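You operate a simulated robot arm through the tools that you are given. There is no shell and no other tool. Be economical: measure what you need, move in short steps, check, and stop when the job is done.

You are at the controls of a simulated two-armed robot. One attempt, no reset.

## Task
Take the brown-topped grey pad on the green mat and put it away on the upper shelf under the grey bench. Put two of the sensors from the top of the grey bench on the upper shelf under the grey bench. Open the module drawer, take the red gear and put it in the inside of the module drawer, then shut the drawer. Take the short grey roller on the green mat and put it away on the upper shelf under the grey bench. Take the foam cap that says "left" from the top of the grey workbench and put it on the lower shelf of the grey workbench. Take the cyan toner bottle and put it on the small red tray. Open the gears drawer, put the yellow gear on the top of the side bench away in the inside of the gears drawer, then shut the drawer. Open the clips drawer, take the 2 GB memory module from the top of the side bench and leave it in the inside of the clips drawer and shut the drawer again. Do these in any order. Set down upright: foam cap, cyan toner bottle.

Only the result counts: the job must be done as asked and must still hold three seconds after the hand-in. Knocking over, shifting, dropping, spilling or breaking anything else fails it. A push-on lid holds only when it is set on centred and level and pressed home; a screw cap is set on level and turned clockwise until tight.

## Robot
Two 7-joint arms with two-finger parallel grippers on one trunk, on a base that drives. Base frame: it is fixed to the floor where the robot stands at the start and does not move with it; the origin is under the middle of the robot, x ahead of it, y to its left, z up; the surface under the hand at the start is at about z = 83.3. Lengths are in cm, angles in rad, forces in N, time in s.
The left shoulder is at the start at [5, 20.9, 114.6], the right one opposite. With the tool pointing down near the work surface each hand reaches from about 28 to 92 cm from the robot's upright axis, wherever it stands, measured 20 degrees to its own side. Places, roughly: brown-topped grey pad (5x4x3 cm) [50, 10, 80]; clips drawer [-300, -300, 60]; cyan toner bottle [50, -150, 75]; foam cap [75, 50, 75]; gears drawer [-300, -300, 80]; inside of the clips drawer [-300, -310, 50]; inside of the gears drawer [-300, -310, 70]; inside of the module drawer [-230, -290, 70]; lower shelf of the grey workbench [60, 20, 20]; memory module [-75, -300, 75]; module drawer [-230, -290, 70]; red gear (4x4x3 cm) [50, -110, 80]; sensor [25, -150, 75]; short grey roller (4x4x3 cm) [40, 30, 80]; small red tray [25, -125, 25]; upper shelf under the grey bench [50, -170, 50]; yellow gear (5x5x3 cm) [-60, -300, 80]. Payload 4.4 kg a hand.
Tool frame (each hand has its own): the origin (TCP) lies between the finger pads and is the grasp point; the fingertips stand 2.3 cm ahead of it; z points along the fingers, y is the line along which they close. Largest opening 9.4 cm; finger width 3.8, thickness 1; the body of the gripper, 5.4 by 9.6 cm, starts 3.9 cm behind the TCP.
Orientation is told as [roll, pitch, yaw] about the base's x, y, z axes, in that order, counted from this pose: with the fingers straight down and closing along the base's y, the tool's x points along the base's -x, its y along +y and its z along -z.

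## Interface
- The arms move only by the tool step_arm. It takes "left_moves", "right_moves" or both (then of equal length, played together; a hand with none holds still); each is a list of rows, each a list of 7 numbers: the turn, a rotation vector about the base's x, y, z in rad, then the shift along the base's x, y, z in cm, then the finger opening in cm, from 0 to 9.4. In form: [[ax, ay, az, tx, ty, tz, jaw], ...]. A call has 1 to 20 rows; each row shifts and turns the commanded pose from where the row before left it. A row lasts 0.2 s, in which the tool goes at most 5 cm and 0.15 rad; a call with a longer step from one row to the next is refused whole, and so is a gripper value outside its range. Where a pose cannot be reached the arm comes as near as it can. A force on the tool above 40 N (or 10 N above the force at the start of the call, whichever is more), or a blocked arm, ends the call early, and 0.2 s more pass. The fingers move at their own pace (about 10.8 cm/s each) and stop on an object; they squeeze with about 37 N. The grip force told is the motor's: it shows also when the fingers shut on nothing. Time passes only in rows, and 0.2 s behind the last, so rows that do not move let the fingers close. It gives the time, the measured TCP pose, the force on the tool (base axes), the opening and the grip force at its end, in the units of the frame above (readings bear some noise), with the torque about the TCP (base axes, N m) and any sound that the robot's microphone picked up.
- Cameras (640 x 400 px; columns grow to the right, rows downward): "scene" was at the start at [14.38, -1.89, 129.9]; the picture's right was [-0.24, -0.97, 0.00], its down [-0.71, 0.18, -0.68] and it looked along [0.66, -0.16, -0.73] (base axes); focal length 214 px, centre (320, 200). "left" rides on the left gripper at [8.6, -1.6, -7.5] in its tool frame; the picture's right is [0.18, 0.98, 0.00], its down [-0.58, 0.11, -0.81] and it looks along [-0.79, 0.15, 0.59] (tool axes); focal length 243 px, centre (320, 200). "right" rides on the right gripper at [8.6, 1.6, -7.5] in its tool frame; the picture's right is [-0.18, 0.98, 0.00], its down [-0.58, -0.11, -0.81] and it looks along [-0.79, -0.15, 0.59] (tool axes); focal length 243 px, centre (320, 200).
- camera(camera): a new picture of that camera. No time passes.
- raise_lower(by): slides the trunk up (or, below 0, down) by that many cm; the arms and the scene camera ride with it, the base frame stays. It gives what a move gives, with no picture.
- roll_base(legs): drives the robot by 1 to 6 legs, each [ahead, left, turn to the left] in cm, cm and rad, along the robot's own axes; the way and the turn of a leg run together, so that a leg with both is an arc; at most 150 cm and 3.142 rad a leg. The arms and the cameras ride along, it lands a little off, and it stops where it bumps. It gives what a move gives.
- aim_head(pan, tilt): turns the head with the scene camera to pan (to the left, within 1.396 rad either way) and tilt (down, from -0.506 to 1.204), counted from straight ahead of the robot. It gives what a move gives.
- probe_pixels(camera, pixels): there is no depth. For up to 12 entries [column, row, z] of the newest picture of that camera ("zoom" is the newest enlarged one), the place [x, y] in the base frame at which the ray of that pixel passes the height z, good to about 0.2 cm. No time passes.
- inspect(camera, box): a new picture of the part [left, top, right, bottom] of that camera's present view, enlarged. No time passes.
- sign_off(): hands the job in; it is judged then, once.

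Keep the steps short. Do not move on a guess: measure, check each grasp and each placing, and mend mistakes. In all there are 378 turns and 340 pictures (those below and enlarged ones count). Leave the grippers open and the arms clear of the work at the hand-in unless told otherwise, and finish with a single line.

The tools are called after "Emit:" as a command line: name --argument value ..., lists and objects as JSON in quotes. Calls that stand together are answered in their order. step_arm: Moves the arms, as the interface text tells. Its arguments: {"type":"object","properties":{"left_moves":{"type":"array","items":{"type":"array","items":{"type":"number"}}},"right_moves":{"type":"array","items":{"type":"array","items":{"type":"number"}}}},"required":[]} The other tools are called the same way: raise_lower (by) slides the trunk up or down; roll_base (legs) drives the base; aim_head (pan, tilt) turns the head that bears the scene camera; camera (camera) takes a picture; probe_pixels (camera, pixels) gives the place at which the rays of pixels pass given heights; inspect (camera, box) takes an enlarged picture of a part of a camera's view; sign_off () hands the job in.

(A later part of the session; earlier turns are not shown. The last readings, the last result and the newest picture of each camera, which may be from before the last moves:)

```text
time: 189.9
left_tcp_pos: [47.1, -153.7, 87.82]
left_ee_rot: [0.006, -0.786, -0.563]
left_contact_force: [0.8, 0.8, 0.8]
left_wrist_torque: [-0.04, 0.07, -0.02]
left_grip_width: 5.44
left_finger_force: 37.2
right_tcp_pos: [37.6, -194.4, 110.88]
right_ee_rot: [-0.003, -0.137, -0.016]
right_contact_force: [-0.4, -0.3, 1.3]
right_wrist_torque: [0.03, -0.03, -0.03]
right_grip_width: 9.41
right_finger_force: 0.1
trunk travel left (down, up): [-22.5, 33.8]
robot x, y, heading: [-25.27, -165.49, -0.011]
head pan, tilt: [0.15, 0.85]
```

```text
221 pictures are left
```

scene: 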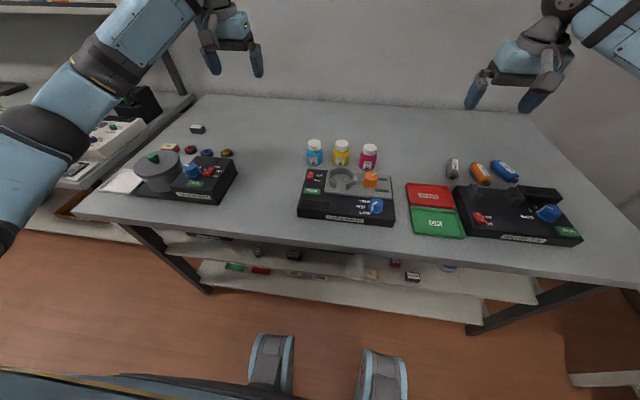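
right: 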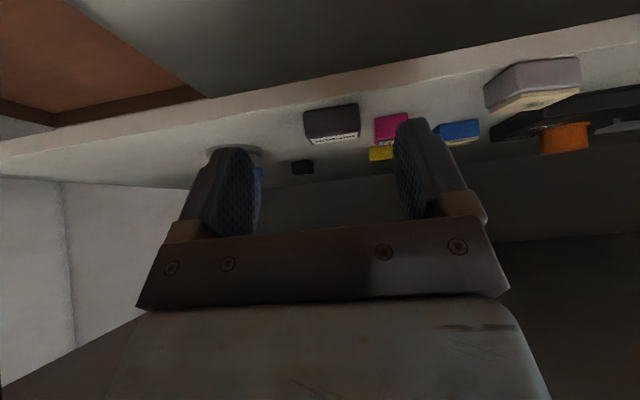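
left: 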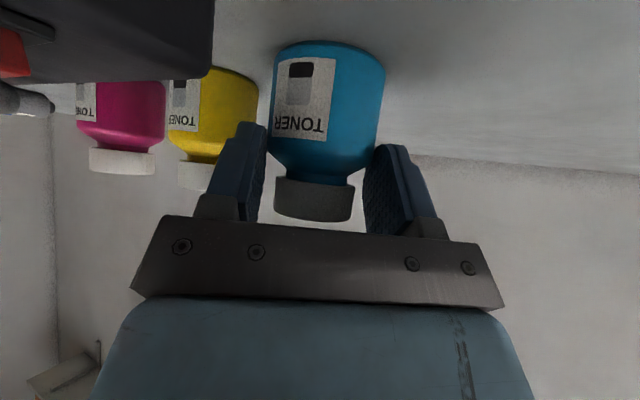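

Bottle held (5.44 cm), its base 4.5 cm below the TCP. Lift and draw back.

Emit:
step_arm --left_moves '[[0, 0, 0, 0, 0, 2, 4], [0, 0, 0, 0, 0.3, 4, 4], [0, 0, 0, 0, 0.5, 4, 4], [0, 0, 0, -1, 0.5, 4, 4], [0, 0, 0, -3, 1, 3, 4], [0, 0, 0, -4, 1, 0, 4], [0, 0, 0, -4, 1, 0, 4], [0, 0, 0, -4, 1, 0, 4]]'

Emit:
camera --camera "left"

Emit:
camera --camera "scene"

```text
time: 191.7
left_tcp_pos: [30.95, -148.49, 104.98]
left_ee_rot: [0.005, -0.786, -0.562]
left_contact_force: [-1.3, -0.2, 0.1]
left_wrist_torque: [0.02, 0.02, 0.03]
left_grip_width: 5.44
left_finger_force: 37.4
right_tcp_pos: [37.59, -194.55, 110.86]
right_ee_rot: [-0.003, -0.139, -0.017]
right_contact_force: [-0.3, 0.3, 0.4]
right_wrist_torque: [0.0, -0.01, -0.02]
right_grip_width: 9.41
right_finger_force: 0.2
trunk travel left (down, up): [-22.5, 33.8]
robot x, y, heading: [-25.21, -165.48, -0.008]
head pan, tilt: [0.15, 0.85]
```

```text
220 pictures are left
```

left: 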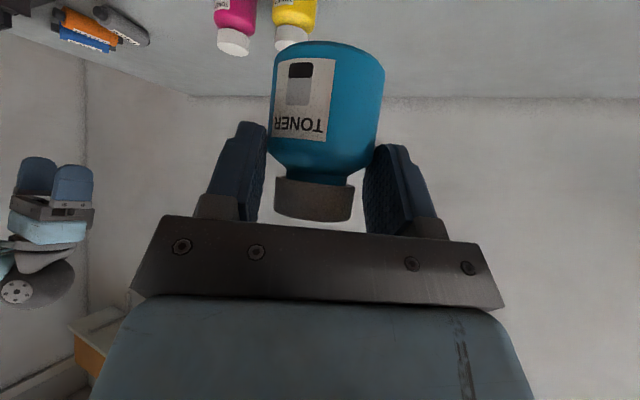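

```text
219 pictures are left
```

scene: 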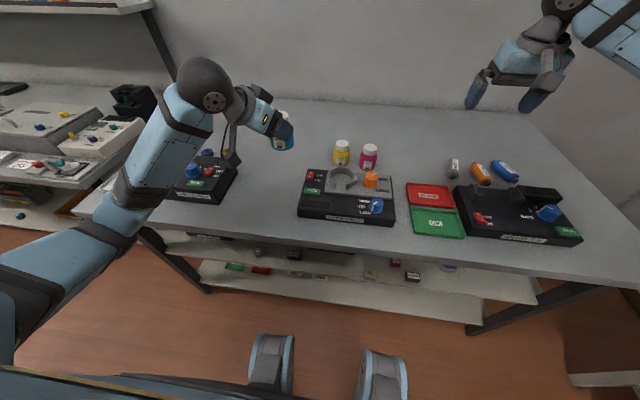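

Emit:
roll_base --legs '[[-34, 0, 0], [0, 18, 0]]'

Emit:
raise_lower --by -21

Emit:
aim_head --pan 0.3 --tilt 0.7

Emit:
camera --camera "scene"

```text
time: 195.8
left_tcp_pos: [-2.4, -130.07, 105.05]
left_ee_rot: [0.008, -0.784, -0.563]
left_contact_force: [0.0, -0.8, -1.8]
left_wrist_torque: [0.03, 0.04, 0.03]
left_grip_width: 5.44
left_finger_force: 37.1
right_tcp_pos: [4.02, -176.19, 110.74]
right_ee_rot: [-0.003, -0.139, -0.019]
right_contact_force: [0.0, -0.2, -0.1]
right_wrist_torque: [-0.01, 0.01, -0.01]
right_grip_width: 9.42
right_finger_force: 0.0
trunk travel left (down, up): [-22.5, 33.8]
robot x, y, heading: [-58.41, -147.25, -0.014]
head pan, tilt: [0.15, 0.85]
```

```text
time: 198.0
left_tcp_pos: [-2.58, -130.05, 84.1]
left_ee_rot: [0.008, -0.786, -0.565]
left_contact_force: [0.3, 0.3, -0.3]
left_wrist_torque: [0.03, 0.02, 0.0]
left_grip_width: 5.43
left_finger_force: 36.6
right_tcp_pos: [3.99, -176.28, 89.79]
right_ee_rot: [-0.004, -0.137, -0.019]
right_contact_force: [-0.7, -0.3, -0.7]
right_wrist_torque: [0.0, -0.02, 0.0]
right_grip_width: 9.38
right_finger_force: 0.1
trunk travel left (down, up): [-1.5, 54.8]
robot x, y, heading: [-58.83, -147.36, -0.009]
head pan, tilt: [0.15, 0.85]
```

```text
time: 198.7
left_tcp_pos: [-2.44, -130.11, 84.0]
left_ee_rot: [0.007, -0.785, -0.563]
left_contact_force: [0.7, -0.2, -0.8]
left_wrist_torque: [-0.01, 0.06, 0.01]
left_grip_width: 5.44
left_finger_force: 37.0
right_tcp_pos: [4.03, -176.26, 89.71]
right_ee_rot: [-0.004, -0.139, -0.02]
right_contact_force: [0.3, -0.4, -0.1]
right_wrist_torque: [0.0, -0.01, 0.01]
right_grip_width: 9.41
right_finger_force: 0.1
trunk travel left (down, up): [-1.5, 54.8]
robot x, y, heading: [-58.59, -147.36, -0.01]
head pan, tilt: [0.3, 0.7]
```

```text
218 pictures are left
```

scene: 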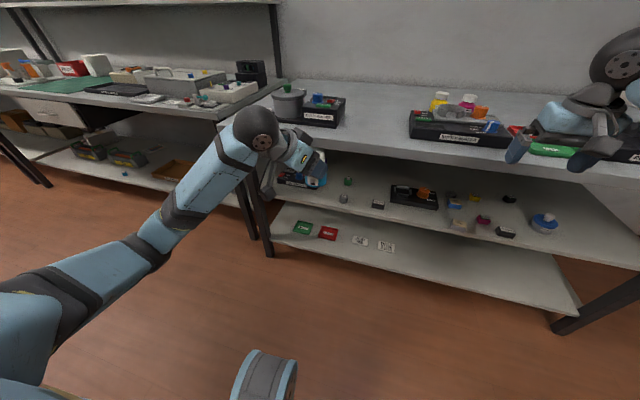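

Emit:
inspect --camera "scene" --box '[270, 190, 400, 270]'

```text
4.92 times, centred on (335, 230) of scene
```

zoom: 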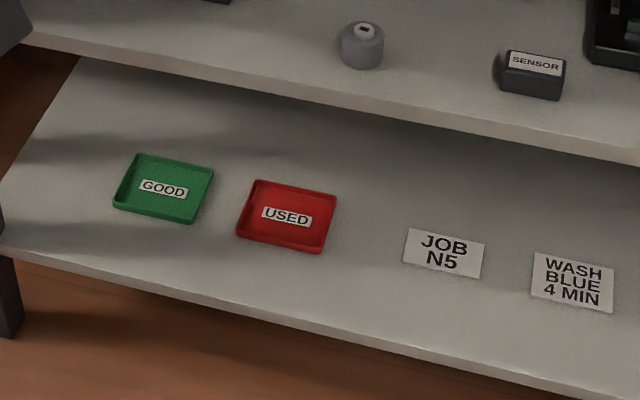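

Emit:
probe_pixels --camera "zoom" --pixels '[[236, 233, 23], [317, 252, 23], [336, 198, 23], [256, 180, 23], [286, 216, 23], [286, 216, 25], [286, 216, 21], [240, 302, 23], [443, 252, 23], [573, 283, 23], [362, 68, 51]]'

```text
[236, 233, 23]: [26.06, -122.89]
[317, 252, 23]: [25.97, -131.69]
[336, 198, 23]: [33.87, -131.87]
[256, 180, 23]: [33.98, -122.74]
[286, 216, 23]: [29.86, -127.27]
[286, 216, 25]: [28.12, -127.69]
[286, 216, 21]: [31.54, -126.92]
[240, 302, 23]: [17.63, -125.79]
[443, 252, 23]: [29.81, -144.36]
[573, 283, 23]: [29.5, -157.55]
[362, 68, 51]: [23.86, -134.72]
```

Tray centre ≈(29.9,−127.3). Straighten yaw and lower the bottle in front of the bench.

Emit:
step_arm --left_moves '[[0, 0, 0.14, 2, 0.5, -2, 4], [0, 0, 0.14, 2, 0.5, -2, 4], [0, 0, 0.14, 2, 0.5, -2, 4], [0, 0, 0.14, 2, 0.5, -2, 4], [0, 0, 0, 0, 0.2, -4, 4], [0, 0, 0, 0, 0.2, -4, 4], [0, 0, 0, 0, 0, -4, 4], [0, 0, 0, 0, 0, -4, 4], [0, 0, 0, 0, 0, -4, 4]]'

Emit:
camera --camera "scene"

```text
time: 200.7
left_tcp_pos: [5.38, -127.72, 55.97]
left_ee_rot: [0.006, -0.787, -0.006]
left_contact_force: [-0.2, -0.3, -0.3]
left_wrist_torque: [0.02, 0.0, 0.02]
left_grip_width: 5.41
left_finger_force: 37.1
right_tcp_pos: [3.98, -176.15, 89.73]
right_ee_rot: [-0.004, -0.138, -0.019]
right_contact_force: [0.2, 0.1, -0.1]
right_wrist_torque: [0.01, 0.01, 0.02]
right_grip_width: 9.42
right_finger_force: 0.1
trunk travel left (down, up): [-1.5, 54.8]
robot x, y, heading: [-58.69, -147.03, -0.012]
head pan, tilt: [0.3, 0.7]
```

```text
216 pictures are left
```

scene: 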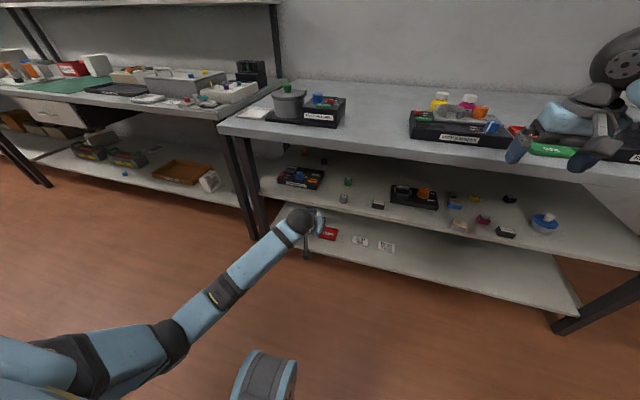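

Good. Continue down in small steps toward z≈31.

Emit:
step_arm --left_moves '[[0, 0, 0, 0.5, 0, -4, 4], [0, 0, 0, 0.5, 0, -4, 4], [0, 0, 0, 0.5, 0, -4, 4], [0, 0, 0, 0.5, 0, -4, 4], [0, 0, 0, 0.5, 0, -4, 4], [0, 0, 0, 0.5, 0, -4, 4]]'

Emit:
camera --camera "left"

```text
time: 202.2
left_tcp_pos: [8.58, -116.84, 31.77]
left_ee_rot: [0.212, -0.775, -0.114]
left_contact_force: [-0.4, -0.7, -2.7]
left_wrist_torque: [0.0, -0.02, 0.03]
left_grip_width: 5.41
left_finger_force: 37.1
right_tcp_pos: [3.97, -176.49, 89.85]
right_ee_rot: [-0.001, -0.138, -0.023]
right_contact_force: [0.6, -1.3, -0.8]
right_wrist_torque: [0.05, 0.05, 0.03]
right_grip_width: 9.41
right_finger_force: 0.1
trunk travel left (down, up): [-1.5, 54.8]
robot x, y, heading: [-58.66, -147.0, -0.013]
head pan, tilt: [0.3, 0.7]
stopped in row 6 (left hand): the arm was blocked; the commanded pose is now the measured one
```

```text
215 pictures are left
```

left: 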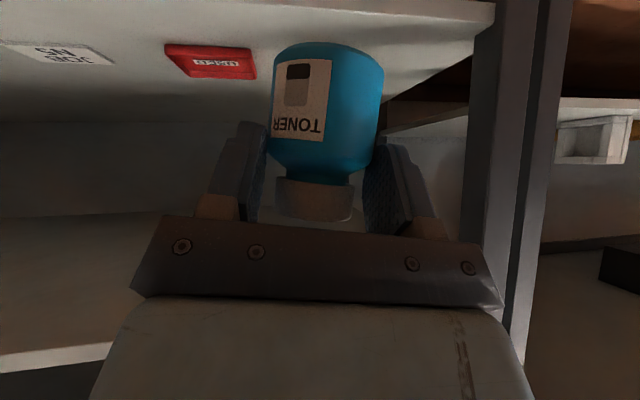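

The elbow hits when pulled in; extend forward while correcting the roll and sideways drift.

Emit:
step_arm --left_moves '[[-0.05, 0, 0.03, 2.5, -2, 0.8, 4], [-0.05, 0, 0.03, 2.5, -2.5, 0.8, 4], [-0.05, 0, 0.03, 2.5, -2.5, 0.8, 4], [-0.05, 0, 0.02, 2, -2.5, 0, 4]]'

Emit:
camera --camera "left"

Emit:
camera --camera "scene"

```text
time: 203.4
left_tcp_pos: [17.09, -120.51, 31.53]
left_ee_rot: [-0.001, -0.752, 0.18]
left_contact_force: [0.5, 0.1, -1.3]
left_wrist_torque: [0.02, 0.02, 0.0]
left_grip_width: 5.4
left_finger_force: 37.4
right_tcp_pos: [4.21, -175.93, 89.58]
right_ee_rot: [-0.011, -0.135, -0.022]
right_contact_force: [0.3, -0.3, -0.4]
right_wrist_torque: [0.05, 0.0, 0.04]
right_grip_width: 9.42
right_finger_force: 0.1
trunk travel left (down, up): [-1.5, 54.8]
robot x, y, heading: [-58.98, -147.5, -0.012]
head pan, tilt: [0.3, 0.7]
stopped in row 4 (left hand): the arm was blocked; the commanded pose is now the measured one
```

```text
214 pictures are left
```

left: 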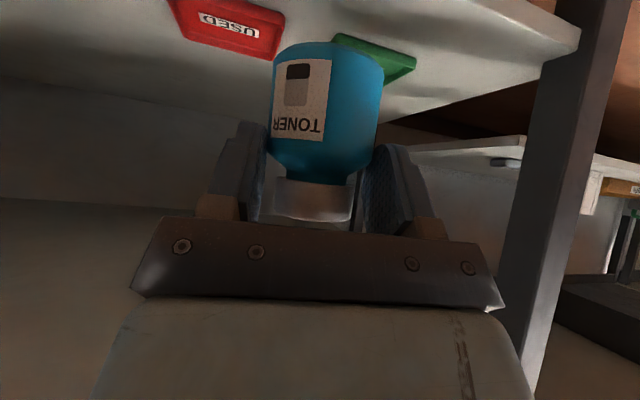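

```text
213 pictures are left
```

scene: 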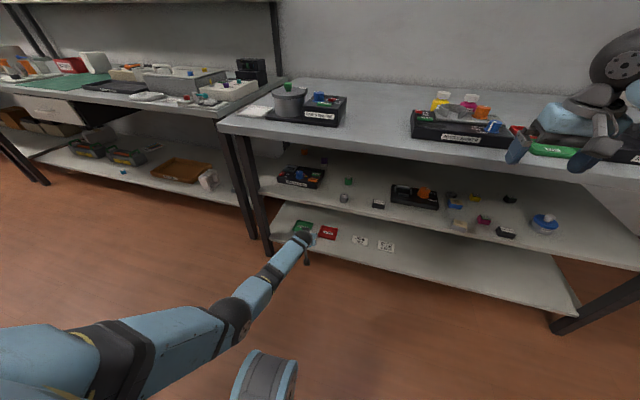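

Let the base do the remaining motion: shift right 7 cm.

Emit:
roll_base --legs '[[0, -7, 0]]'

Emit:
camera --camera "left"

```text
time: 204.7
left_tcp_pos: [17.13, -127.86, 31.95]
left_ee_rot: [-0.008, -0.754, 0.182]
left_contact_force: [-1.0, -0.5, -0.8]
left_wrist_torque: [-0.02, 0.04, -0.02]
left_grip_width: 5.4
left_finger_force: 36.7
right_tcp_pos: [4.11, -182.62, 89.88]
right_ee_rot: [-0.014, -0.135, -0.019]
right_contact_force: [0.7, 0.3, 0.9]
right_wrist_torque: [0.01, -0.02, -0.05]
right_grip_width: 9.4
right_finger_force: 0.1
trunk travel left (down, up): [-1.5, 54.8]
robot x, y, heading: [-58.88, -154.59, -0.011]
head pan, tilt: [0.3, 0.7]
```

```text
212 pictures are left
```

left: 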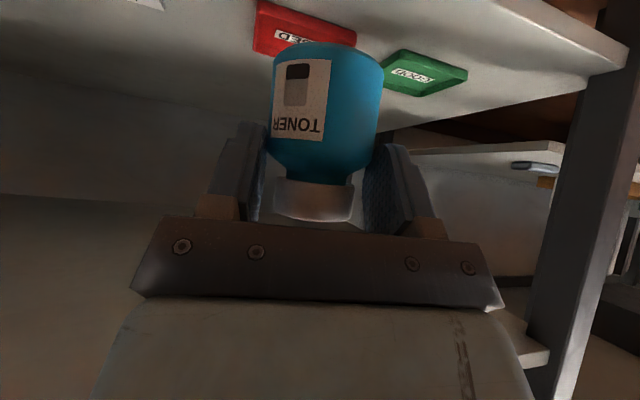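

Emit:
probe_pixels --camera "left" --pixels '[[253, 50, 24], [357, 45, 24], [263, 2, 24], [383, 93, 24], [466, 72, 24], [410, 50, 24]]'

Emit:
step_arm --right_moves '[[0, 0, 0, -1, 0, 4, 9.4], [0, 0, 0, -1, 0, 4, 9.4], [0, 0, 0, -1, 0, 4, 9.4]]'

Emit:
roll_base --legs '[[7, 0, 0]]'

Emit:
camera --camera "left"

Emit:
camera --camera "scene"

```text
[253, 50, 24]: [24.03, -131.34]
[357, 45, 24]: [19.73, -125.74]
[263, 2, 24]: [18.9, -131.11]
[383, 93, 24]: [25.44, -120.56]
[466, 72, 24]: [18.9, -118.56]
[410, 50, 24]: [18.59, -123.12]
```

```text
time: 205.5
left_tcp_pos: [17.12, -127.3, 32.32]
left_ee_rot: [0.003, -0.761, 0.178]
left_contact_force: [-0.7, 0.4, -0.9]
left_wrist_torque: [-0.05, 0.04, 0.0]
left_grip_width: 5.4
left_finger_force: 36.7
right_tcp_pos: [1.17, -183.08, 101.87]
right_ee_rot: [-0.007, -0.136, -0.021]
right_contact_force: [-0.4, 0.4, -0.5]
right_wrist_torque: [-0.02, 0.01, -0.02]
right_grip_width: 9.38
right_finger_force: 0.1
trunk travel left (down, up): [-1.5, 54.8]
robot x, y, heading: [-58.75, -154.22, -0.01]
head pan, tilt: [0.3, 0.7]
```

```text
time: 206.5
left_tcp_pos: [24.18, -127.26, 32.2]
left_ee_rot: [0.004, -0.761, 0.179]
left_contact_force: [-0.6, 0.3, -1.4]
left_wrist_torque: [0.01, 0.02, -0.04]
left_grip_width: 5.41
left_finger_force: 37.2
right_tcp_pos: [8.04, -183.17, 101.95]
right_ee_rot: [-0.007, -0.139, -0.02]
right_contact_force: [0.2, -0.3, -0.2]
right_wrist_torque: [0.02, 0.03, 0.04]
right_grip_width: 9.37
right_finger_force: 0.0
trunk travel left (down, up): [-1.5, 54.8]
robot x, y, heading: [-51.66, -154.6, -0.01]
head pan, tilt: [0.3, 0.7]
```

```text
211 pictures are left
```

left: 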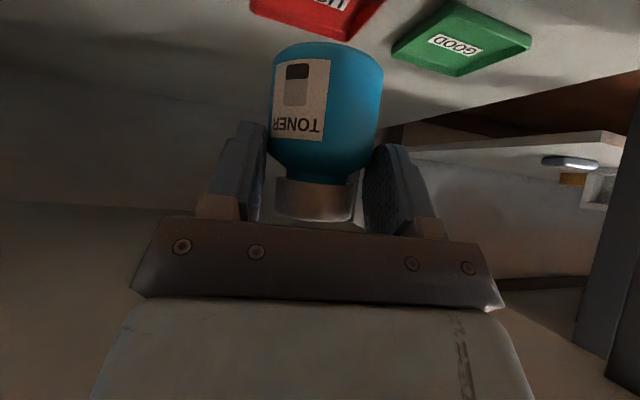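

```text
210 pictures are left
```

scene: 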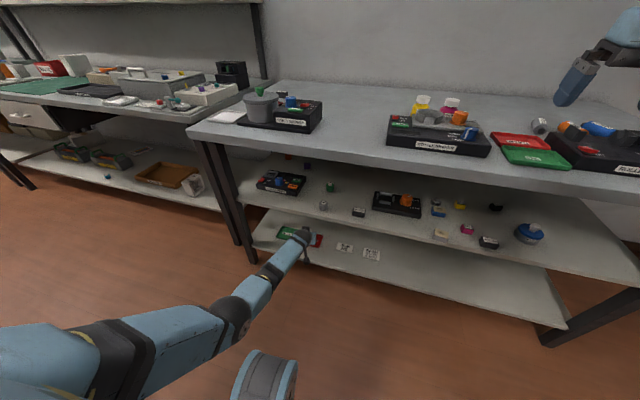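

Emit:
probe_pixels --camera "left" --pixels '[[456, 76, 21], [531, 42, 21], [393, 47, 21], [456, 76, 22.5], [531, 42, 22.5], [393, 47, 22.5], [456, 76, 20], [531, 42, 20], [393, 47, 20], [346, 41, 21], [254, 10, 21]]'

Emit:
inspect --camera "scene" --box '[250, 210, 350, 270]'

```text
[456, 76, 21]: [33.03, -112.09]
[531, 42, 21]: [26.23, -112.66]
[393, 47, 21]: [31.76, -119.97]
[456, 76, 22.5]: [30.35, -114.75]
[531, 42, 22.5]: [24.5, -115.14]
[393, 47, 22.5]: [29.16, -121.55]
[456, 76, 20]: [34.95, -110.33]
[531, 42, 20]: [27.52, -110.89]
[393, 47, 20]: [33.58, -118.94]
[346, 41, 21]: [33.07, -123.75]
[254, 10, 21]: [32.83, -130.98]
```

```text
6.40 times, centred on (300, 240) of scene
```

zoom: 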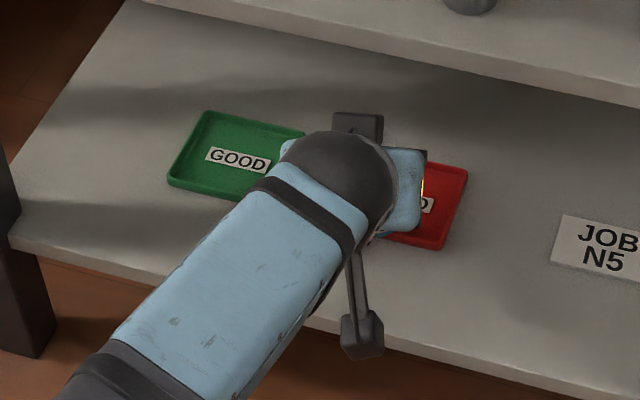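

Tray height is uncertain (19–23). Lower a little and re-measure.

Emit:
step_arm --left_moves '[[0, 0, 0, 0, 0, -1, 4], [0, 0, 0, 0, 0, -1, 4], [0, 0, 0, 0, 0, -1, 4]]'

Emit:
camera --camera "left"

```text
time: 207.3
left_tcp_pos: [24.19, -126.7, 28.9]
left_ee_rot: [0.009, -0.761, 0.18]
left_contact_force: [-0.2, 0.4, -2.4]
left_wrist_torque: [-0.03, 0.04, 0.01]
left_grip_width: 5.43
left_finger_force: 37.5
right_tcp_pos: [7.95, -182.77, 101.97]
right_ee_rot: [-0.01, -0.139, -0.019]
right_contact_force: [-0.3, 0.7, -0.2]
right_wrist_torque: [0.0, 0.0, 0.01]
right_grip_width: 9.41
right_finger_force: 0.0
trunk travel left (down, up): [-1.5, 54.8]
robot x, y, heading: [-51.9, -153.93, -0.01]
head pan, tilt: [0.3, 0.7]
```

```text
208 pictures are left
```

left: 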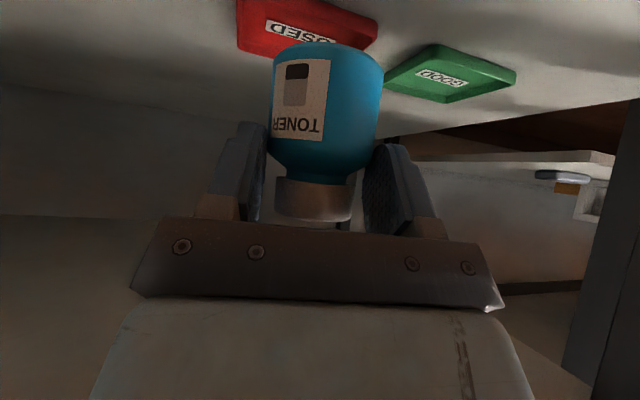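

Emit:
probe_pixels --camera "left" --pixels '[[447, 103, 21], [517, 72, 21], [384, 74, 21], [447, 103, 19.5], [517, 72, 19.5], [384, 74, 19.5], [239, 57, 21], [239, 57, 19.5], [378, 30, 21], [378, 30, 19.5], [447, 103, 18], [517, 72, 18]]'

```text
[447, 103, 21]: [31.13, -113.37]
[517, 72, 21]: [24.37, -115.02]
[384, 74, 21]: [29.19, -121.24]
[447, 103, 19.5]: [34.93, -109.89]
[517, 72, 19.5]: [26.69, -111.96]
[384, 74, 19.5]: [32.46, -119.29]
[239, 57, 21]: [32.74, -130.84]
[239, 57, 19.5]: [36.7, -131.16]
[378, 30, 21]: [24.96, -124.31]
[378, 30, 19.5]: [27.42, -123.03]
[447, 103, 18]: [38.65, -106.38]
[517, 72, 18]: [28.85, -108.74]
```

Tray rim is about z 19, centre ≈(33.1,−126.8). Lower 2.7 more, then drive in.

Emit:
step_arm --left_moves '[[0, 0, 0, 0, 0, -0.9, 4], [0, 0, 0, 0, 0, -0.9, 4], [0, 0, 0, 0, 0, -0.9, 4]]'

Emit:
roll_base --legs '[[5, 0, 0]]'

Emit:
camera --camera "left"

Emit:
inspect --camera "scene" --box '[230, 180, 370, 280]'

```text
time: 208.1
left_tcp_pos: [24.32, -127.39, 26.65]
left_ee_rot: [0.008, -0.762, 0.173]
left_contact_force: [0.6, 0.0, -1.5]
left_wrist_torque: [0.03, 0.0, -0.04]
left_grip_width: 5.4
left_finger_force: 36.7
right_tcp_pos: [8.01, -183.47, 101.66]
right_ee_rot: [-0.003, -0.136, -0.019]
right_contact_force: [-0.5, 0.7, -0.1]
right_wrist_torque: [0.0, -0.03, 0.0]
right_grip_width: 9.41
right_finger_force: 0.0
trunk travel left (down, up): [-1.5, 54.8]
robot x, y, heading: [-51.71, -154.4, -0.003]
head pan, tilt: [0.3, 0.7]
```

```text
time: 209.1
left_tcp_pos: [29.08, -127.23, 26.44]
left_ee_rot: [0.011, -0.761, 0.175]
left_contact_force: [-0.6, -1.0, -1.2]
left_wrist_torque: [-0.01, 0.0, 0.02]
left_grip_width: 5.4
left_finger_force: 36.6
right_tcp_pos: [13.11, -183.35, 101.71]
right_ee_rot: [-0.004, -0.137, -0.017]
right_contact_force: [-0.3, -0.1, 0.7]
right_wrist_torque: [0.0, 0.06, 0.01]
right_grip_width: 9.4
right_finger_force: 0.0
trunk travel left (down, up): [-1.5, 54.8]
robot x, y, heading: [-47.03, -154.48, -0.006]
head pan, tilt: [0.3, 0.7]
```

```text
207 pictures are left
```

left: 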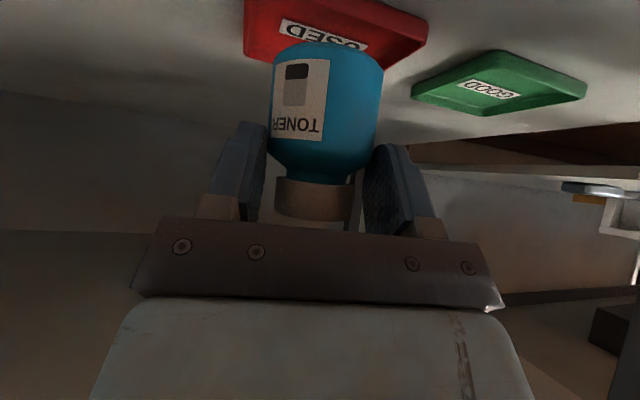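

```text
4.00 times, centred on (300, 230) of scene
```

zoom: 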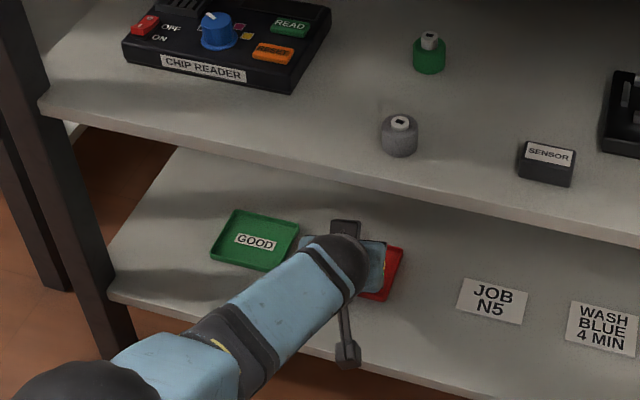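

Emit:
probe_pixels --camera "left" --pixels '[[245, 62, 19], [428, 35, 19], [245, 62, 20], [428, 35, 20], [245, 62, 18], [428, 35, 18], [397, 63, 19], [325, 42, 22]]'

Emit:
inspect --camera "left" --box '[220, 0, 460, 120]'

```text
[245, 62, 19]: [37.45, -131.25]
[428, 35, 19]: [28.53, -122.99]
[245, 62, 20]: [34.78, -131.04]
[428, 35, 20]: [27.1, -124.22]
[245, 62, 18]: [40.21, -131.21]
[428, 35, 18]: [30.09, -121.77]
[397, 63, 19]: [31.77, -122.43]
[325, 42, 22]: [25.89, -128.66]
```

```text
2.67 times, centred on (340, 60) of left
```

zoom: 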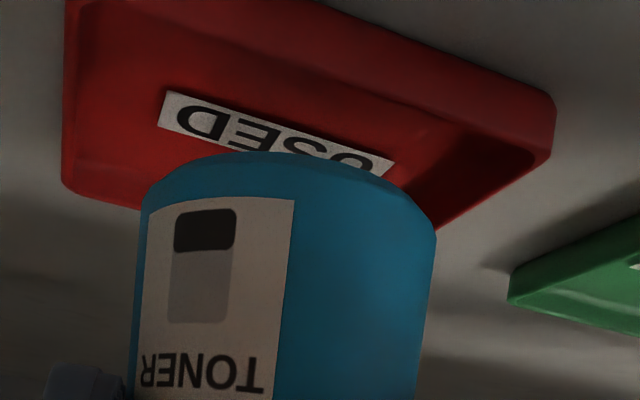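

Tray centre from both views ≈(33.1,−126.9). Drive 4 cm forward.

Emit:
roll_base --legs '[[4, 0.3, 0]]'

Emit:
camera --camera "left"

```text
time: 209.9
left_tcp_pos: [33.07, -127.05, 26.5]
left_ee_rot: [0.01, -0.761, 0.175]
left_contact_force: [1.2, 0.5, -0.4]
left_wrist_torque: [0.0, 0.01, 0.01]
left_grip_width: 5.38
left_finger_force: 37.5
right_tcp_pos: [17.1, -183.11, 101.65]
right_ee_rot: [-0.003, -0.139, -0.018]
right_contact_force: [0.9, 0.6, 0.0]
right_wrist_torque: [-0.04, 0.02, -0.04]
right_grip_width: 9.4
right_finger_force: 0.1
trunk travel left (down, up): [-1.5, 54.8]
robot x, y, heading: [-42.87, -154.04, -0.009]
head pan, tilt: [0.3, 0.7]
```

```text
204 pictures are left
```

left: 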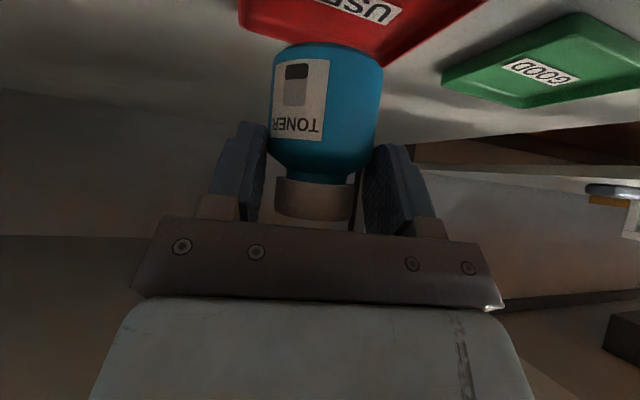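

Lower gently to contact.

Emit:
step_arm --left_moves '[[0, 0, 0, 0, 0, -0.8, 4], [0, 0, 0, 0, 0, -0.6, 4], [0, 0, 0, 0, 0, -0.4, 4], [0, 0, 0, 0, 0, -0.3, 4]]'

Emit:
camera --camera "left"

```text
time: 210.9
left_tcp_pos: [32.86, -126.75, 25.46]
left_ee_rot: [0.01, -0.759, 0.175]
left_contact_force: [0.2, 0.6, -1.3]
left_wrist_torque: [-0.02, 0.03, -0.01]
left_grip_width: 5.41
left_finger_force: 36.4
left hand out of reach, approached as far as the arm can: row 2, 3
right_tcp_pos: [17.0, -183.12, 101.84]
right_ee_rot: [-0.004, -0.138, -0.017]
right_contact_force: [-0.4, 1.2, 0.7]
right_wrist_torque: [-0.01, -0.05, 0.02]
right_grip_width: 9.4
right_finger_force: 0.1
trunk travel left (down, up): [-1.5, 54.8]
robot x, y, heading: [-42.55, -154.06, -0.006]
head pan, tilt: [0.3, 0.7]
```

```text
203 pictures are left
```

left: 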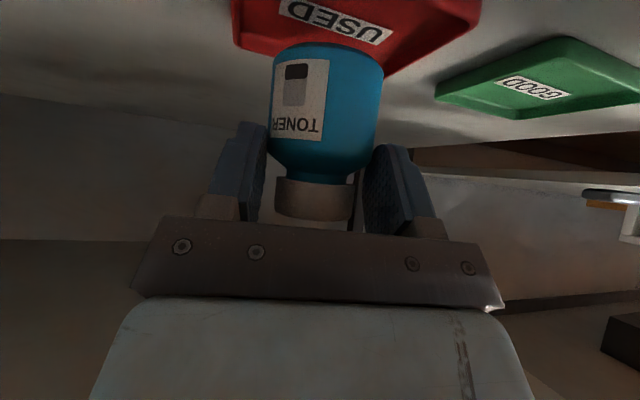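

Emit:
probe_pixels --camera "left" --pixels '[[335, 20, 19], [335, 20, 18.5], [335, 20, 18], [235, 42, 19.3], [480, 12, 19.3], [388, 73, 19.3], [325, 43, 20.96]]'

Emit:
raise_lower --by -1.3

Emit:
camera --camera "left"

```text
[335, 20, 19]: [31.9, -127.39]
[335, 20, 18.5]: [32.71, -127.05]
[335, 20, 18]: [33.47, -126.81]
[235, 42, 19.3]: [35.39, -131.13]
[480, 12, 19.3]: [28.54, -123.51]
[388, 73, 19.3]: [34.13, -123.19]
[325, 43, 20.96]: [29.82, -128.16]
```

```text
time: 211.5
left_tcp_pos: [33.04, -126.72, 24.31]
left_ee_rot: [0.011, -0.76, 0.174]
left_contact_force: [-0.6, 0.2, -0.3]
left_wrist_torque: [0.01, 0.03, 0.0]
left_grip_width: 5.35
left_finger_force: 36.9
right_tcp_pos: [16.98, -183.06, 100.56]
right_ee_rot: [-0.004, -0.135, -0.019]
right_contact_force: [0.5, 0.8, 0.3]
right_wrist_torque: [-0.01, -0.01, -0.01]
right_grip_width: 9.4
right_finger_force: 0.0
trunk travel left (down, up): [-0.2, 56.1]
robot x, y, heading: [-42.67, -154.17, -0.012]
head pan, tilt: [0.3, 0.7]
```

```text
202 pictures are left
```

left: 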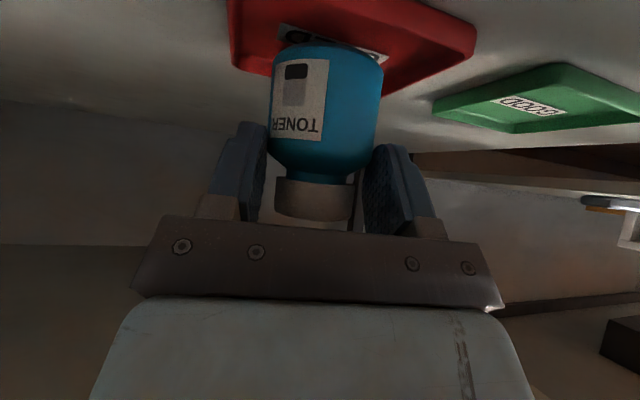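

Emit:
step_arm --left_moves '[[0, 0, 0, 0, 0, -0.4, 4], [0, 0, 0, 0, 0, -0.4, 4], [0, 0, 0, 0, 0, -0.4, 4]]'

```text
time: 212.3
left_tcp_pos: [32.89, -126.71, 24.17]
left_ee_rot: [0.01, -0.761, 0.175]
left_contact_force: [-0.1, 0.3, -0.7]
left_wrist_torque: [-0.01, 0.03, 0.03]
left_grip_width: 5.35
left_finger_force: 37.4
left hand out of reach, approached as far as the arm can: row 1, 2, 3
right_tcp_pos: [17.01, -183.1, 100.36]
right_ee_rot: [-0.004, -0.138, -0.019]
right_contact_force: [0.4, 0.9, -0.2]
right_wrist_torque: [-0.03, 0.02, -0.02]
right_grip_width: 9.43
right_finger_force: 0.1
trunk travel left (down, up): [-0.2, 56.1]
robot x, y, heading: [-42.65, -154.03, -0.009]
head pan, tilt: [0.3, 0.7]
```

Reach-limited. Raise 1.5, pull the arm back 6 while the base then drives 6 forward.

Emit:
raise_lower --by 1.2

Emit:
step_arm --left_moves '[[0, 0, 0, -2, 0, 0, 4], [0, 0, 0, -2, 0, 0, 4], [0, 0, 0, -2, 0, 0, 4], [0, 0, 0, -1, 0, 0, 4]]'

```text
time: 212.9
left_tcp_pos: [32.91, -126.73, 25.52]
left_ee_rot: [0.009, -0.762, 0.176]
left_contact_force: [0.3, 0.2, -1.3]
left_wrist_torque: [0.02, 0.0, 0.02]
left_grip_width: 5.38
left_finger_force: 37.0
right_tcp_pos: [17.02, -183.12, 101.64]
right_ee_rot: [-0.005, -0.138, -0.018]
right_contact_force: [0.5, 0.6, 0.6]
right_wrist_torque: [-0.01, -0.03, -0.01]
right_grip_width: 9.42
right_finger_force: 0.1
trunk travel left (down, up): [-1.4, 54.9]
robot x, y, heading: [-42.64, -154.51, -0.008]
head pan, tilt: [0.3, 0.7]
```

```text
time: 214.1
left_tcp_pos: [28.72, -125.97, 29.36]
left_ee_rot: [0.01, -0.813, 0.185]
left_contact_force: [0.3, -0.1, -1.0]
left_wrist_torque: [-0.02, -0.04, -0.01]
left_grip_width: 5.36
left_finger_force: 37.0
right_tcp_pos: [16.22, -183.52, 102.35]
right_ee_rot: [0.003, -0.147, -0.018]
right_contact_force: [-0.5, 0.4, 0.5]
right_wrist_torque: [0.01, -0.01, 0.01]
right_grip_width: 9.4
right_finger_force: 0.1
trunk travel left (down, up): [-1.4, 54.9]
robot x, y, heading: [-43.02, -154.21, -0.005]
head pan, tilt: [0.3, 0.7]
stopped in row 4 (left hand): the arm was blocked; the commanded pose is now the measured one
```

The elbow is hitting the base front. Back out, shift the base right and let the arm work further out to the left.

Emit:
roll_base --legs '[[-13, 0, 0], [0, -15, 0]]'

Emit:
step_arm --left_moves '[[0, 0, 0, 0.5, 3, 0.5, 4], [0, 0, 0, 0.5, 3, 0.5, 4], [0, 0, 0, 0.5, 3, 0, 4], [0, 0, 0, 0.5, 3, 0, 4], [0, 0, 0, 0, 3, 0, 4]]'

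Emit:
camera --camera "scene"

```text
time: 217.0
left_tcp_pos: [15.62, -141.07, 29.32]
left_ee_rot: [0.013, -0.815, 0.179]
left_contact_force: [-0.5, -0.1, 0.1]
left_wrist_torque: [0.01, 0.03, 0.0]
left_grip_width: 5.39
left_finger_force: 37.1
right_tcp_pos: [2.86, -198.49, 102.16]
right_ee_rot: [0.004, -0.146, -0.019]
right_contact_force: [0.9, 0.3, 1.1]
right_wrist_torque: [0.03, 0.0, 0.02]
right_grip_width: 9.4
right_finger_force: 0.1
trunk travel left (down, up): [-1.4, 54.9]
robot x, y, heading: [-56.33, -168.56, -0.007]
head pan, tilt: [0.3, 0.7]
```

```text
time: 218.2
left_tcp_pos: [17.65, -125.99, 28.98]
left_ee_rot: [0.004, -0.803, 0.186]
left_contact_force: [0.6, -0.1, -0.5]
left_wrist_torque: [-0.02, 0.0, -0.02]
left_grip_width: 5.37
left_finger_force: 37.5
right_tcp_pos: [3.63, -198.29, 101.7]
right_ee_rot: [-0.004, -0.138, -0.02]
right_contact_force: [-0.3, 0.1, -0.5]
right_wrist_torque: [0.0, 0.0, 0.02]
right_grip_width: 9.39
right_finger_force: 0.1
trunk travel left (down, up): [-1.4, 54.9]
robot x, y, heading: [-56.35, -169.09, -0.008]
head pan, tilt: [0.3, 0.7]
```

```text
201 pictures are left
```

scene: 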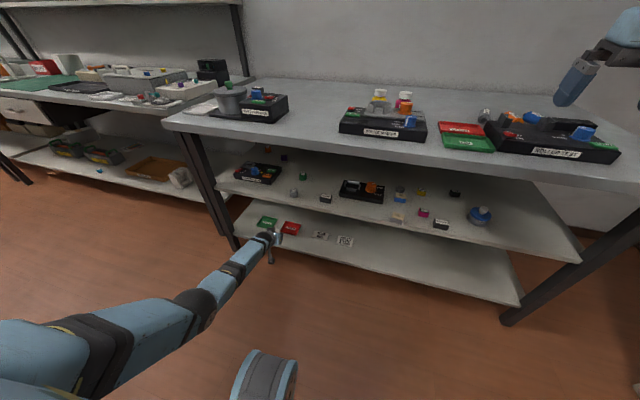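

Emit:
step_arm --left_moves '[[0, 0.02, 0, 0, 0, -1, 4], [0, 0.02, 0, 0, 0, -1, 4], [0, 0, 0, 0, 0, -1, 4]]'

Emit:
roll_base --legs '[[9, 0, 0]]'

Emit:
step_arm --left_moves '[[0, 0, 0, -2, 0, 0, 4], [0, 0, 0, -2, 0, 0, 4]]'

```text
time: 219.0
left_tcp_pos: [17.51, -126.11, 26.19]
left_ee_rot: [0.016, -0.764, 0.177]
left_contact_force: [-0.6, -0.3, -1.6]
left_wrist_torque: [0.02, 0.03, 0.0]
left_grip_width: 5.37
left_finger_force: 37.2
right_tcp_pos: [3.57, -198.2, 101.63]
right_ee_rot: [-0.002, -0.138, -0.019]
right_contact_force: [-0.6, 0.2, -0.1]
right_wrist_torque: [-0.01, 0.06, 0.01]
right_grip_width: 9.38
right_finger_force: 0.0
trunk travel left (down, up): [-1.4, 54.9]
robot x, y, heading: [-56.21, -169.25, -0.003]
head pan, tilt: [0.3, 0.7]
```

```text
time: 220.1
left_tcp_pos: [26.52, -126.12, 26.28]
left_ee_rot: [0.016, -0.765, 0.177]
left_contact_force: [0.2, -0.4, -1.5]
left_wrist_torque: [-0.01, 0.0, 0.01]
left_grip_width: 5.37
left_finger_force: 36.8
right_tcp_pos: [12.8, -198.17, 101.61]
right_ee_rot: [-0.004, -0.138, -0.015]
right_contact_force: [-0.3, -0.2, 0.1]
right_wrist_torque: [0.01, 0.03, 0.02]
right_grip_width: 9.39
right_finger_force: 0.0
trunk travel left (down, up): [-1.4, 54.9]
robot x, y, heading: [-47.06, -169.29, -0.006]
head pan, tilt: [0.3, 0.7]
```

```text
time: 220.7
left_tcp_pos: [22.54, -126.17, 26.33]
left_ee_rot: [0.014, -0.764, 0.177]
left_contact_force: [0.1, 0.1, -0.5]
left_wrist_torque: [-0.01, -0.02, 0.0]
left_grip_width: 5.35
left_finger_force: 37.1
right_tcp_pos: [12.76, -198.15, 101.7]
right_ee_rot: [-0.003, -0.139, -0.017]
right_contact_force: [0.2, -0.5, 0.3]
right_wrist_torque: [0.02, 0.02, 0.0]
right_grip_width: 9.4
right_finger_force: 0.0
trunk travel left (down, up): [-1.4, 54.9]
robot x, y, heading: [-47.24, -168.8, -0.009]
head pan, tilt: [0.3, 0.7]
```

Now the arm has room. Drive forward so the bottle is over the tray.

Emit:
roll_base --legs '[[10.4, -0.6, 0]]'

Emit:
camera --camera "left"

```text
time: 221.9
left_tcp_pos: [32.93, -126.84, 26.22]
left_ee_rot: [0.015, -0.765, 0.179]
left_contact_force: [-0.9, -0.6, -0.5]
left_wrist_torque: [0.01, -0.01, -0.01]
left_grip_width: 5.36
left_finger_force: 36.5
right_tcp_pos: [23.16, -198.78, 101.61]
right_ee_rot: [-0.005, -0.137, -0.018]
right_contact_force: [-0.4, -0.3, 0.0]
right_wrist_torque: [0.03, -0.01, -0.03]
right_grip_width: 9.4
right_finger_force: 0.1
trunk travel left (down, up): [-1.4, 54.9]
robot x, y, heading: [-37.29, -169.89, -0.007]
head pan, tilt: [0.3, 0.7]
```

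```text
200 pictures are left
```

left: 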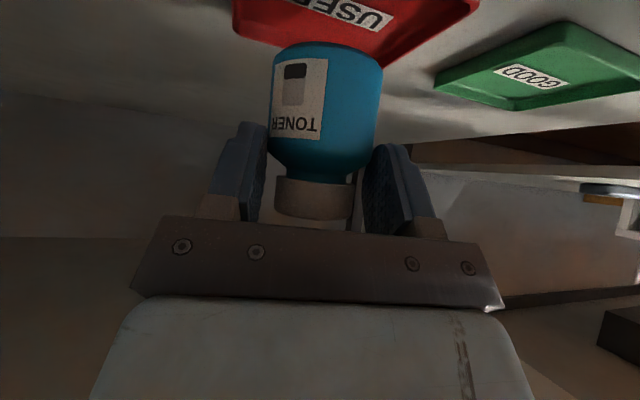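

Position (32.9,−126.8). Lower to contact.

Emit:
step_arm --left_moves '[[0, 0, 0, 0, 0, -0.8, 4], [0, 0, 0, 0, 0, -0.8, 4], [0, 0, 0, 0, 0, -0.5, 4]]'

Emit:
camera --camera "left"

```text
time: 222.7
left_tcp_pos: [32.87, -126.81, 24.19]
left_ee_rot: [0.016, -0.765, 0.18]
left_contact_force: [-0.5, 0.0, -1.0]
left_wrist_torque: [-0.02, 0.03, 0.02]
left_grip_width: 5.36
left_finger_force: 37.3
right_tcp_pos: [23.19, -198.85, 101.67]
right_ee_rot: [-0.005, -0.138, -0.018]
right_contact_force: [-0.1, -0.4, 0.0]
right_wrist_torque: [-0.02, 0.03, 0.01]
right_grip_width: 9.41
right_finger_force: 0.0
trunk travel left (down, up): [-1.4, 54.9]
robot x, y, heading: [-37.23, -170.15, -0.006]
head pan, tilt: [0.3, 0.7]
```

```text
199 pictures are left
```

left: 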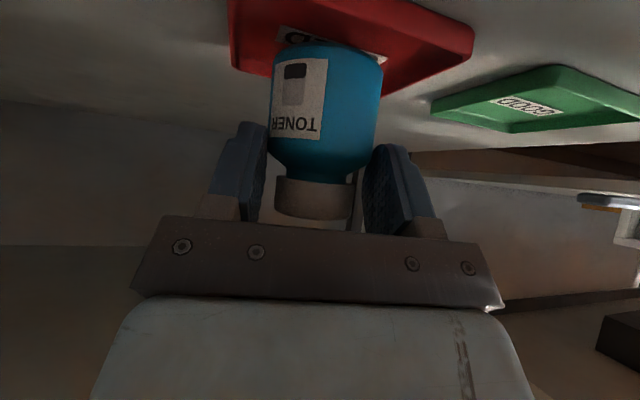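

Emit:
step_arm --left_moves '[[0, 0, 0, 0, 0, -0.4, 4], [0, 0, 0, 0, 0, -0.3, 4], [0, 0, 0, 0, 0, -0.3, 4], [0, 0, 0, 0, 0, -0.3, 4]]'

Emit:
camera --camera "left"

```text
time: 223.7
left_tcp_pos: [32.88, -126.64, 23.26]
left_ee_rot: [0.017, -0.773, 0.177]
left_contact_force: [-3.9, 0.1, 16.3]
left_wrist_torque: [0.21, -0.44, 0.05]
left_grip_width: 5.35
left_finger_force: 37.0
right_tcp_pos: [22.93, -198.85, 101.8]
right_ee_rot: [-0.003, -0.139, -0.017]
right_contact_force: [0.3, -0.1, 0.0]
right_wrist_torque: [-0.03, -0.02, -0.01]
right_grip_width: 9.39
right_finger_force: 0.1
trunk travel left (down, up): [-1.4, 54.9]
robot x, y, heading: [-36.81, -169.91, -0.012]
head pan, tilt: [0.3, 0.7]
```

```text
198 pictures are left
```

left: 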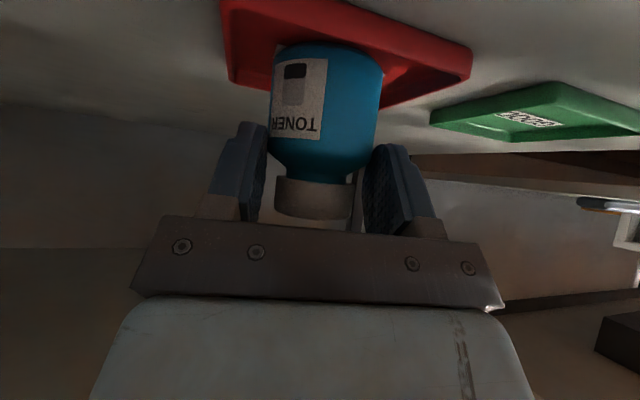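

Emit:
inspect --camera "left" --box '[210, 0, 480, 150]'

```text
2.37 times, centred on (345, 75) of left
```

zoom: 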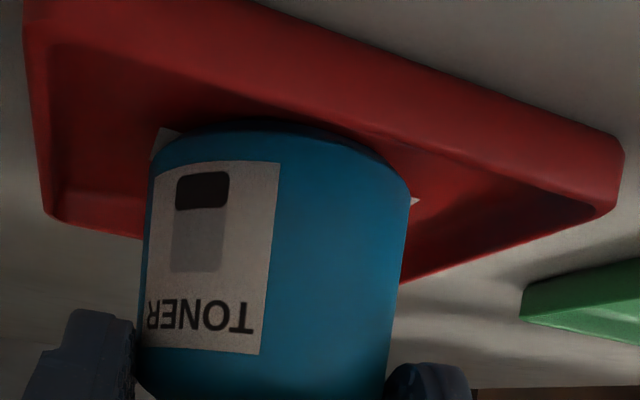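

Bottle stands flat on the tray. Relax the push, release, and withdraw along the tool axis.

Emit:
step_arm --left_moves '[[0, 0, 0, 0, 0, 0.3, 4], [0, 0, 0, 0, 0, 0, 6], [0, 0, 0, 0, 0, 0, 7.4], [0, 0, 0, 0, 0, 0, 7.4], [0, 0, 0, -1, -0.2, 1, 7.4], [0, 0, 0, -1.5, -0.3, 1.5, 7.4], [0, 0, 0, -1.5, -0.3, 1.5, 7.4]]'

Emit:
camera --camera "left"

```text
time: 225.3
left_tcp_pos: [29.09, -127.37, 27.6]
left_ee_rot: [0.02, -0.771, 0.18]
left_contact_force: [-0.7, -0.1, 0.4]
left_wrist_torque: [-0.02, 0.0, -0.01]
left_grip_width: 7.39
left_finger_force: 0.1
right_tcp_pos: [23.1, -198.85, 101.77]
right_ee_rot: [-0.003, -0.136, -0.017]
right_contact_force: [-0.2, 0.2, 1.0]
right_wrist_torque: [0.01, 0.01, 0.03]
right_grip_width: 9.39
right_finger_force: 0.1
trunk travel left (down, up): [-1.4, 54.9]
robot x, y, heading: [-36.77, -170.18, -0.006]
head pan, tilt: [0.3, 0.7]
```

```text
196 pictures are left
```

left: 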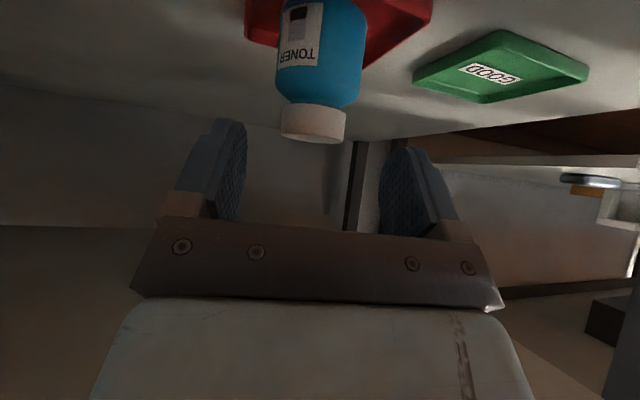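

Bottle stands. Drive back and see.

Emit:
roll_base --legs '[[-22, 0, 0]]'

Emit:
camera --camera "scene"

Emit:
inspect --camera "scene" --box '[210, 150, 390, 270]'

```text
time: 226.9
left_tcp_pos: [7.43, -127.06, 27.46]
left_ee_rot: [0.021, -0.767, 0.178]
left_contact_force: [0.2, -0.1, -0.8]
left_wrist_torque: [0.02, 0.0, 0.0]
left_grip_width: 7.4
left_finger_force: 0.1
right_tcp_pos: [1.7, -198.47, 101.64]
right_ee_rot: [-0.004, -0.135, -0.014]
right_contact_force: [-0.1, -0.7, 0.1]
right_wrist_torque: [0.0, -0.03, 0.0]
right_grip_width: 9.39
right_finger_force: 0.0
trunk travel left (down, up): [-1.4, 54.9]
robot x, y, heading: [-58.62, -169.66, -0.005]
head pan, tilt: [0.3, 0.7]
```

```text
195 pictures are left
```

scene: 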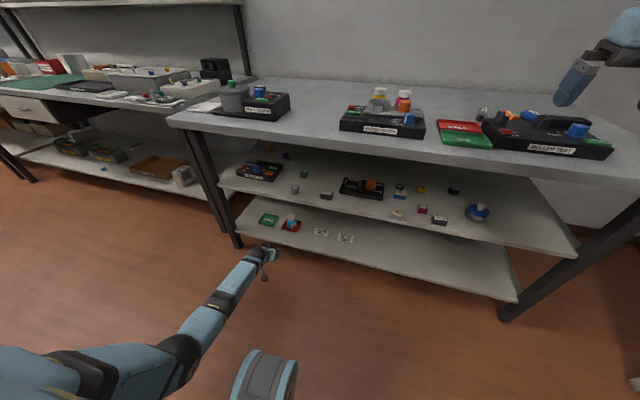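

```text
3.33 times, centred on (300, 210) of scene
```

zoom: 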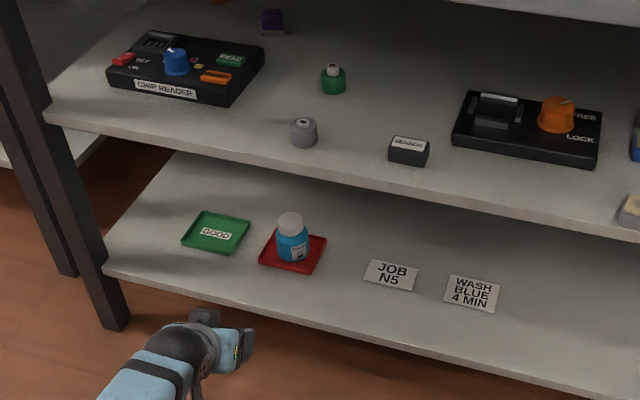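

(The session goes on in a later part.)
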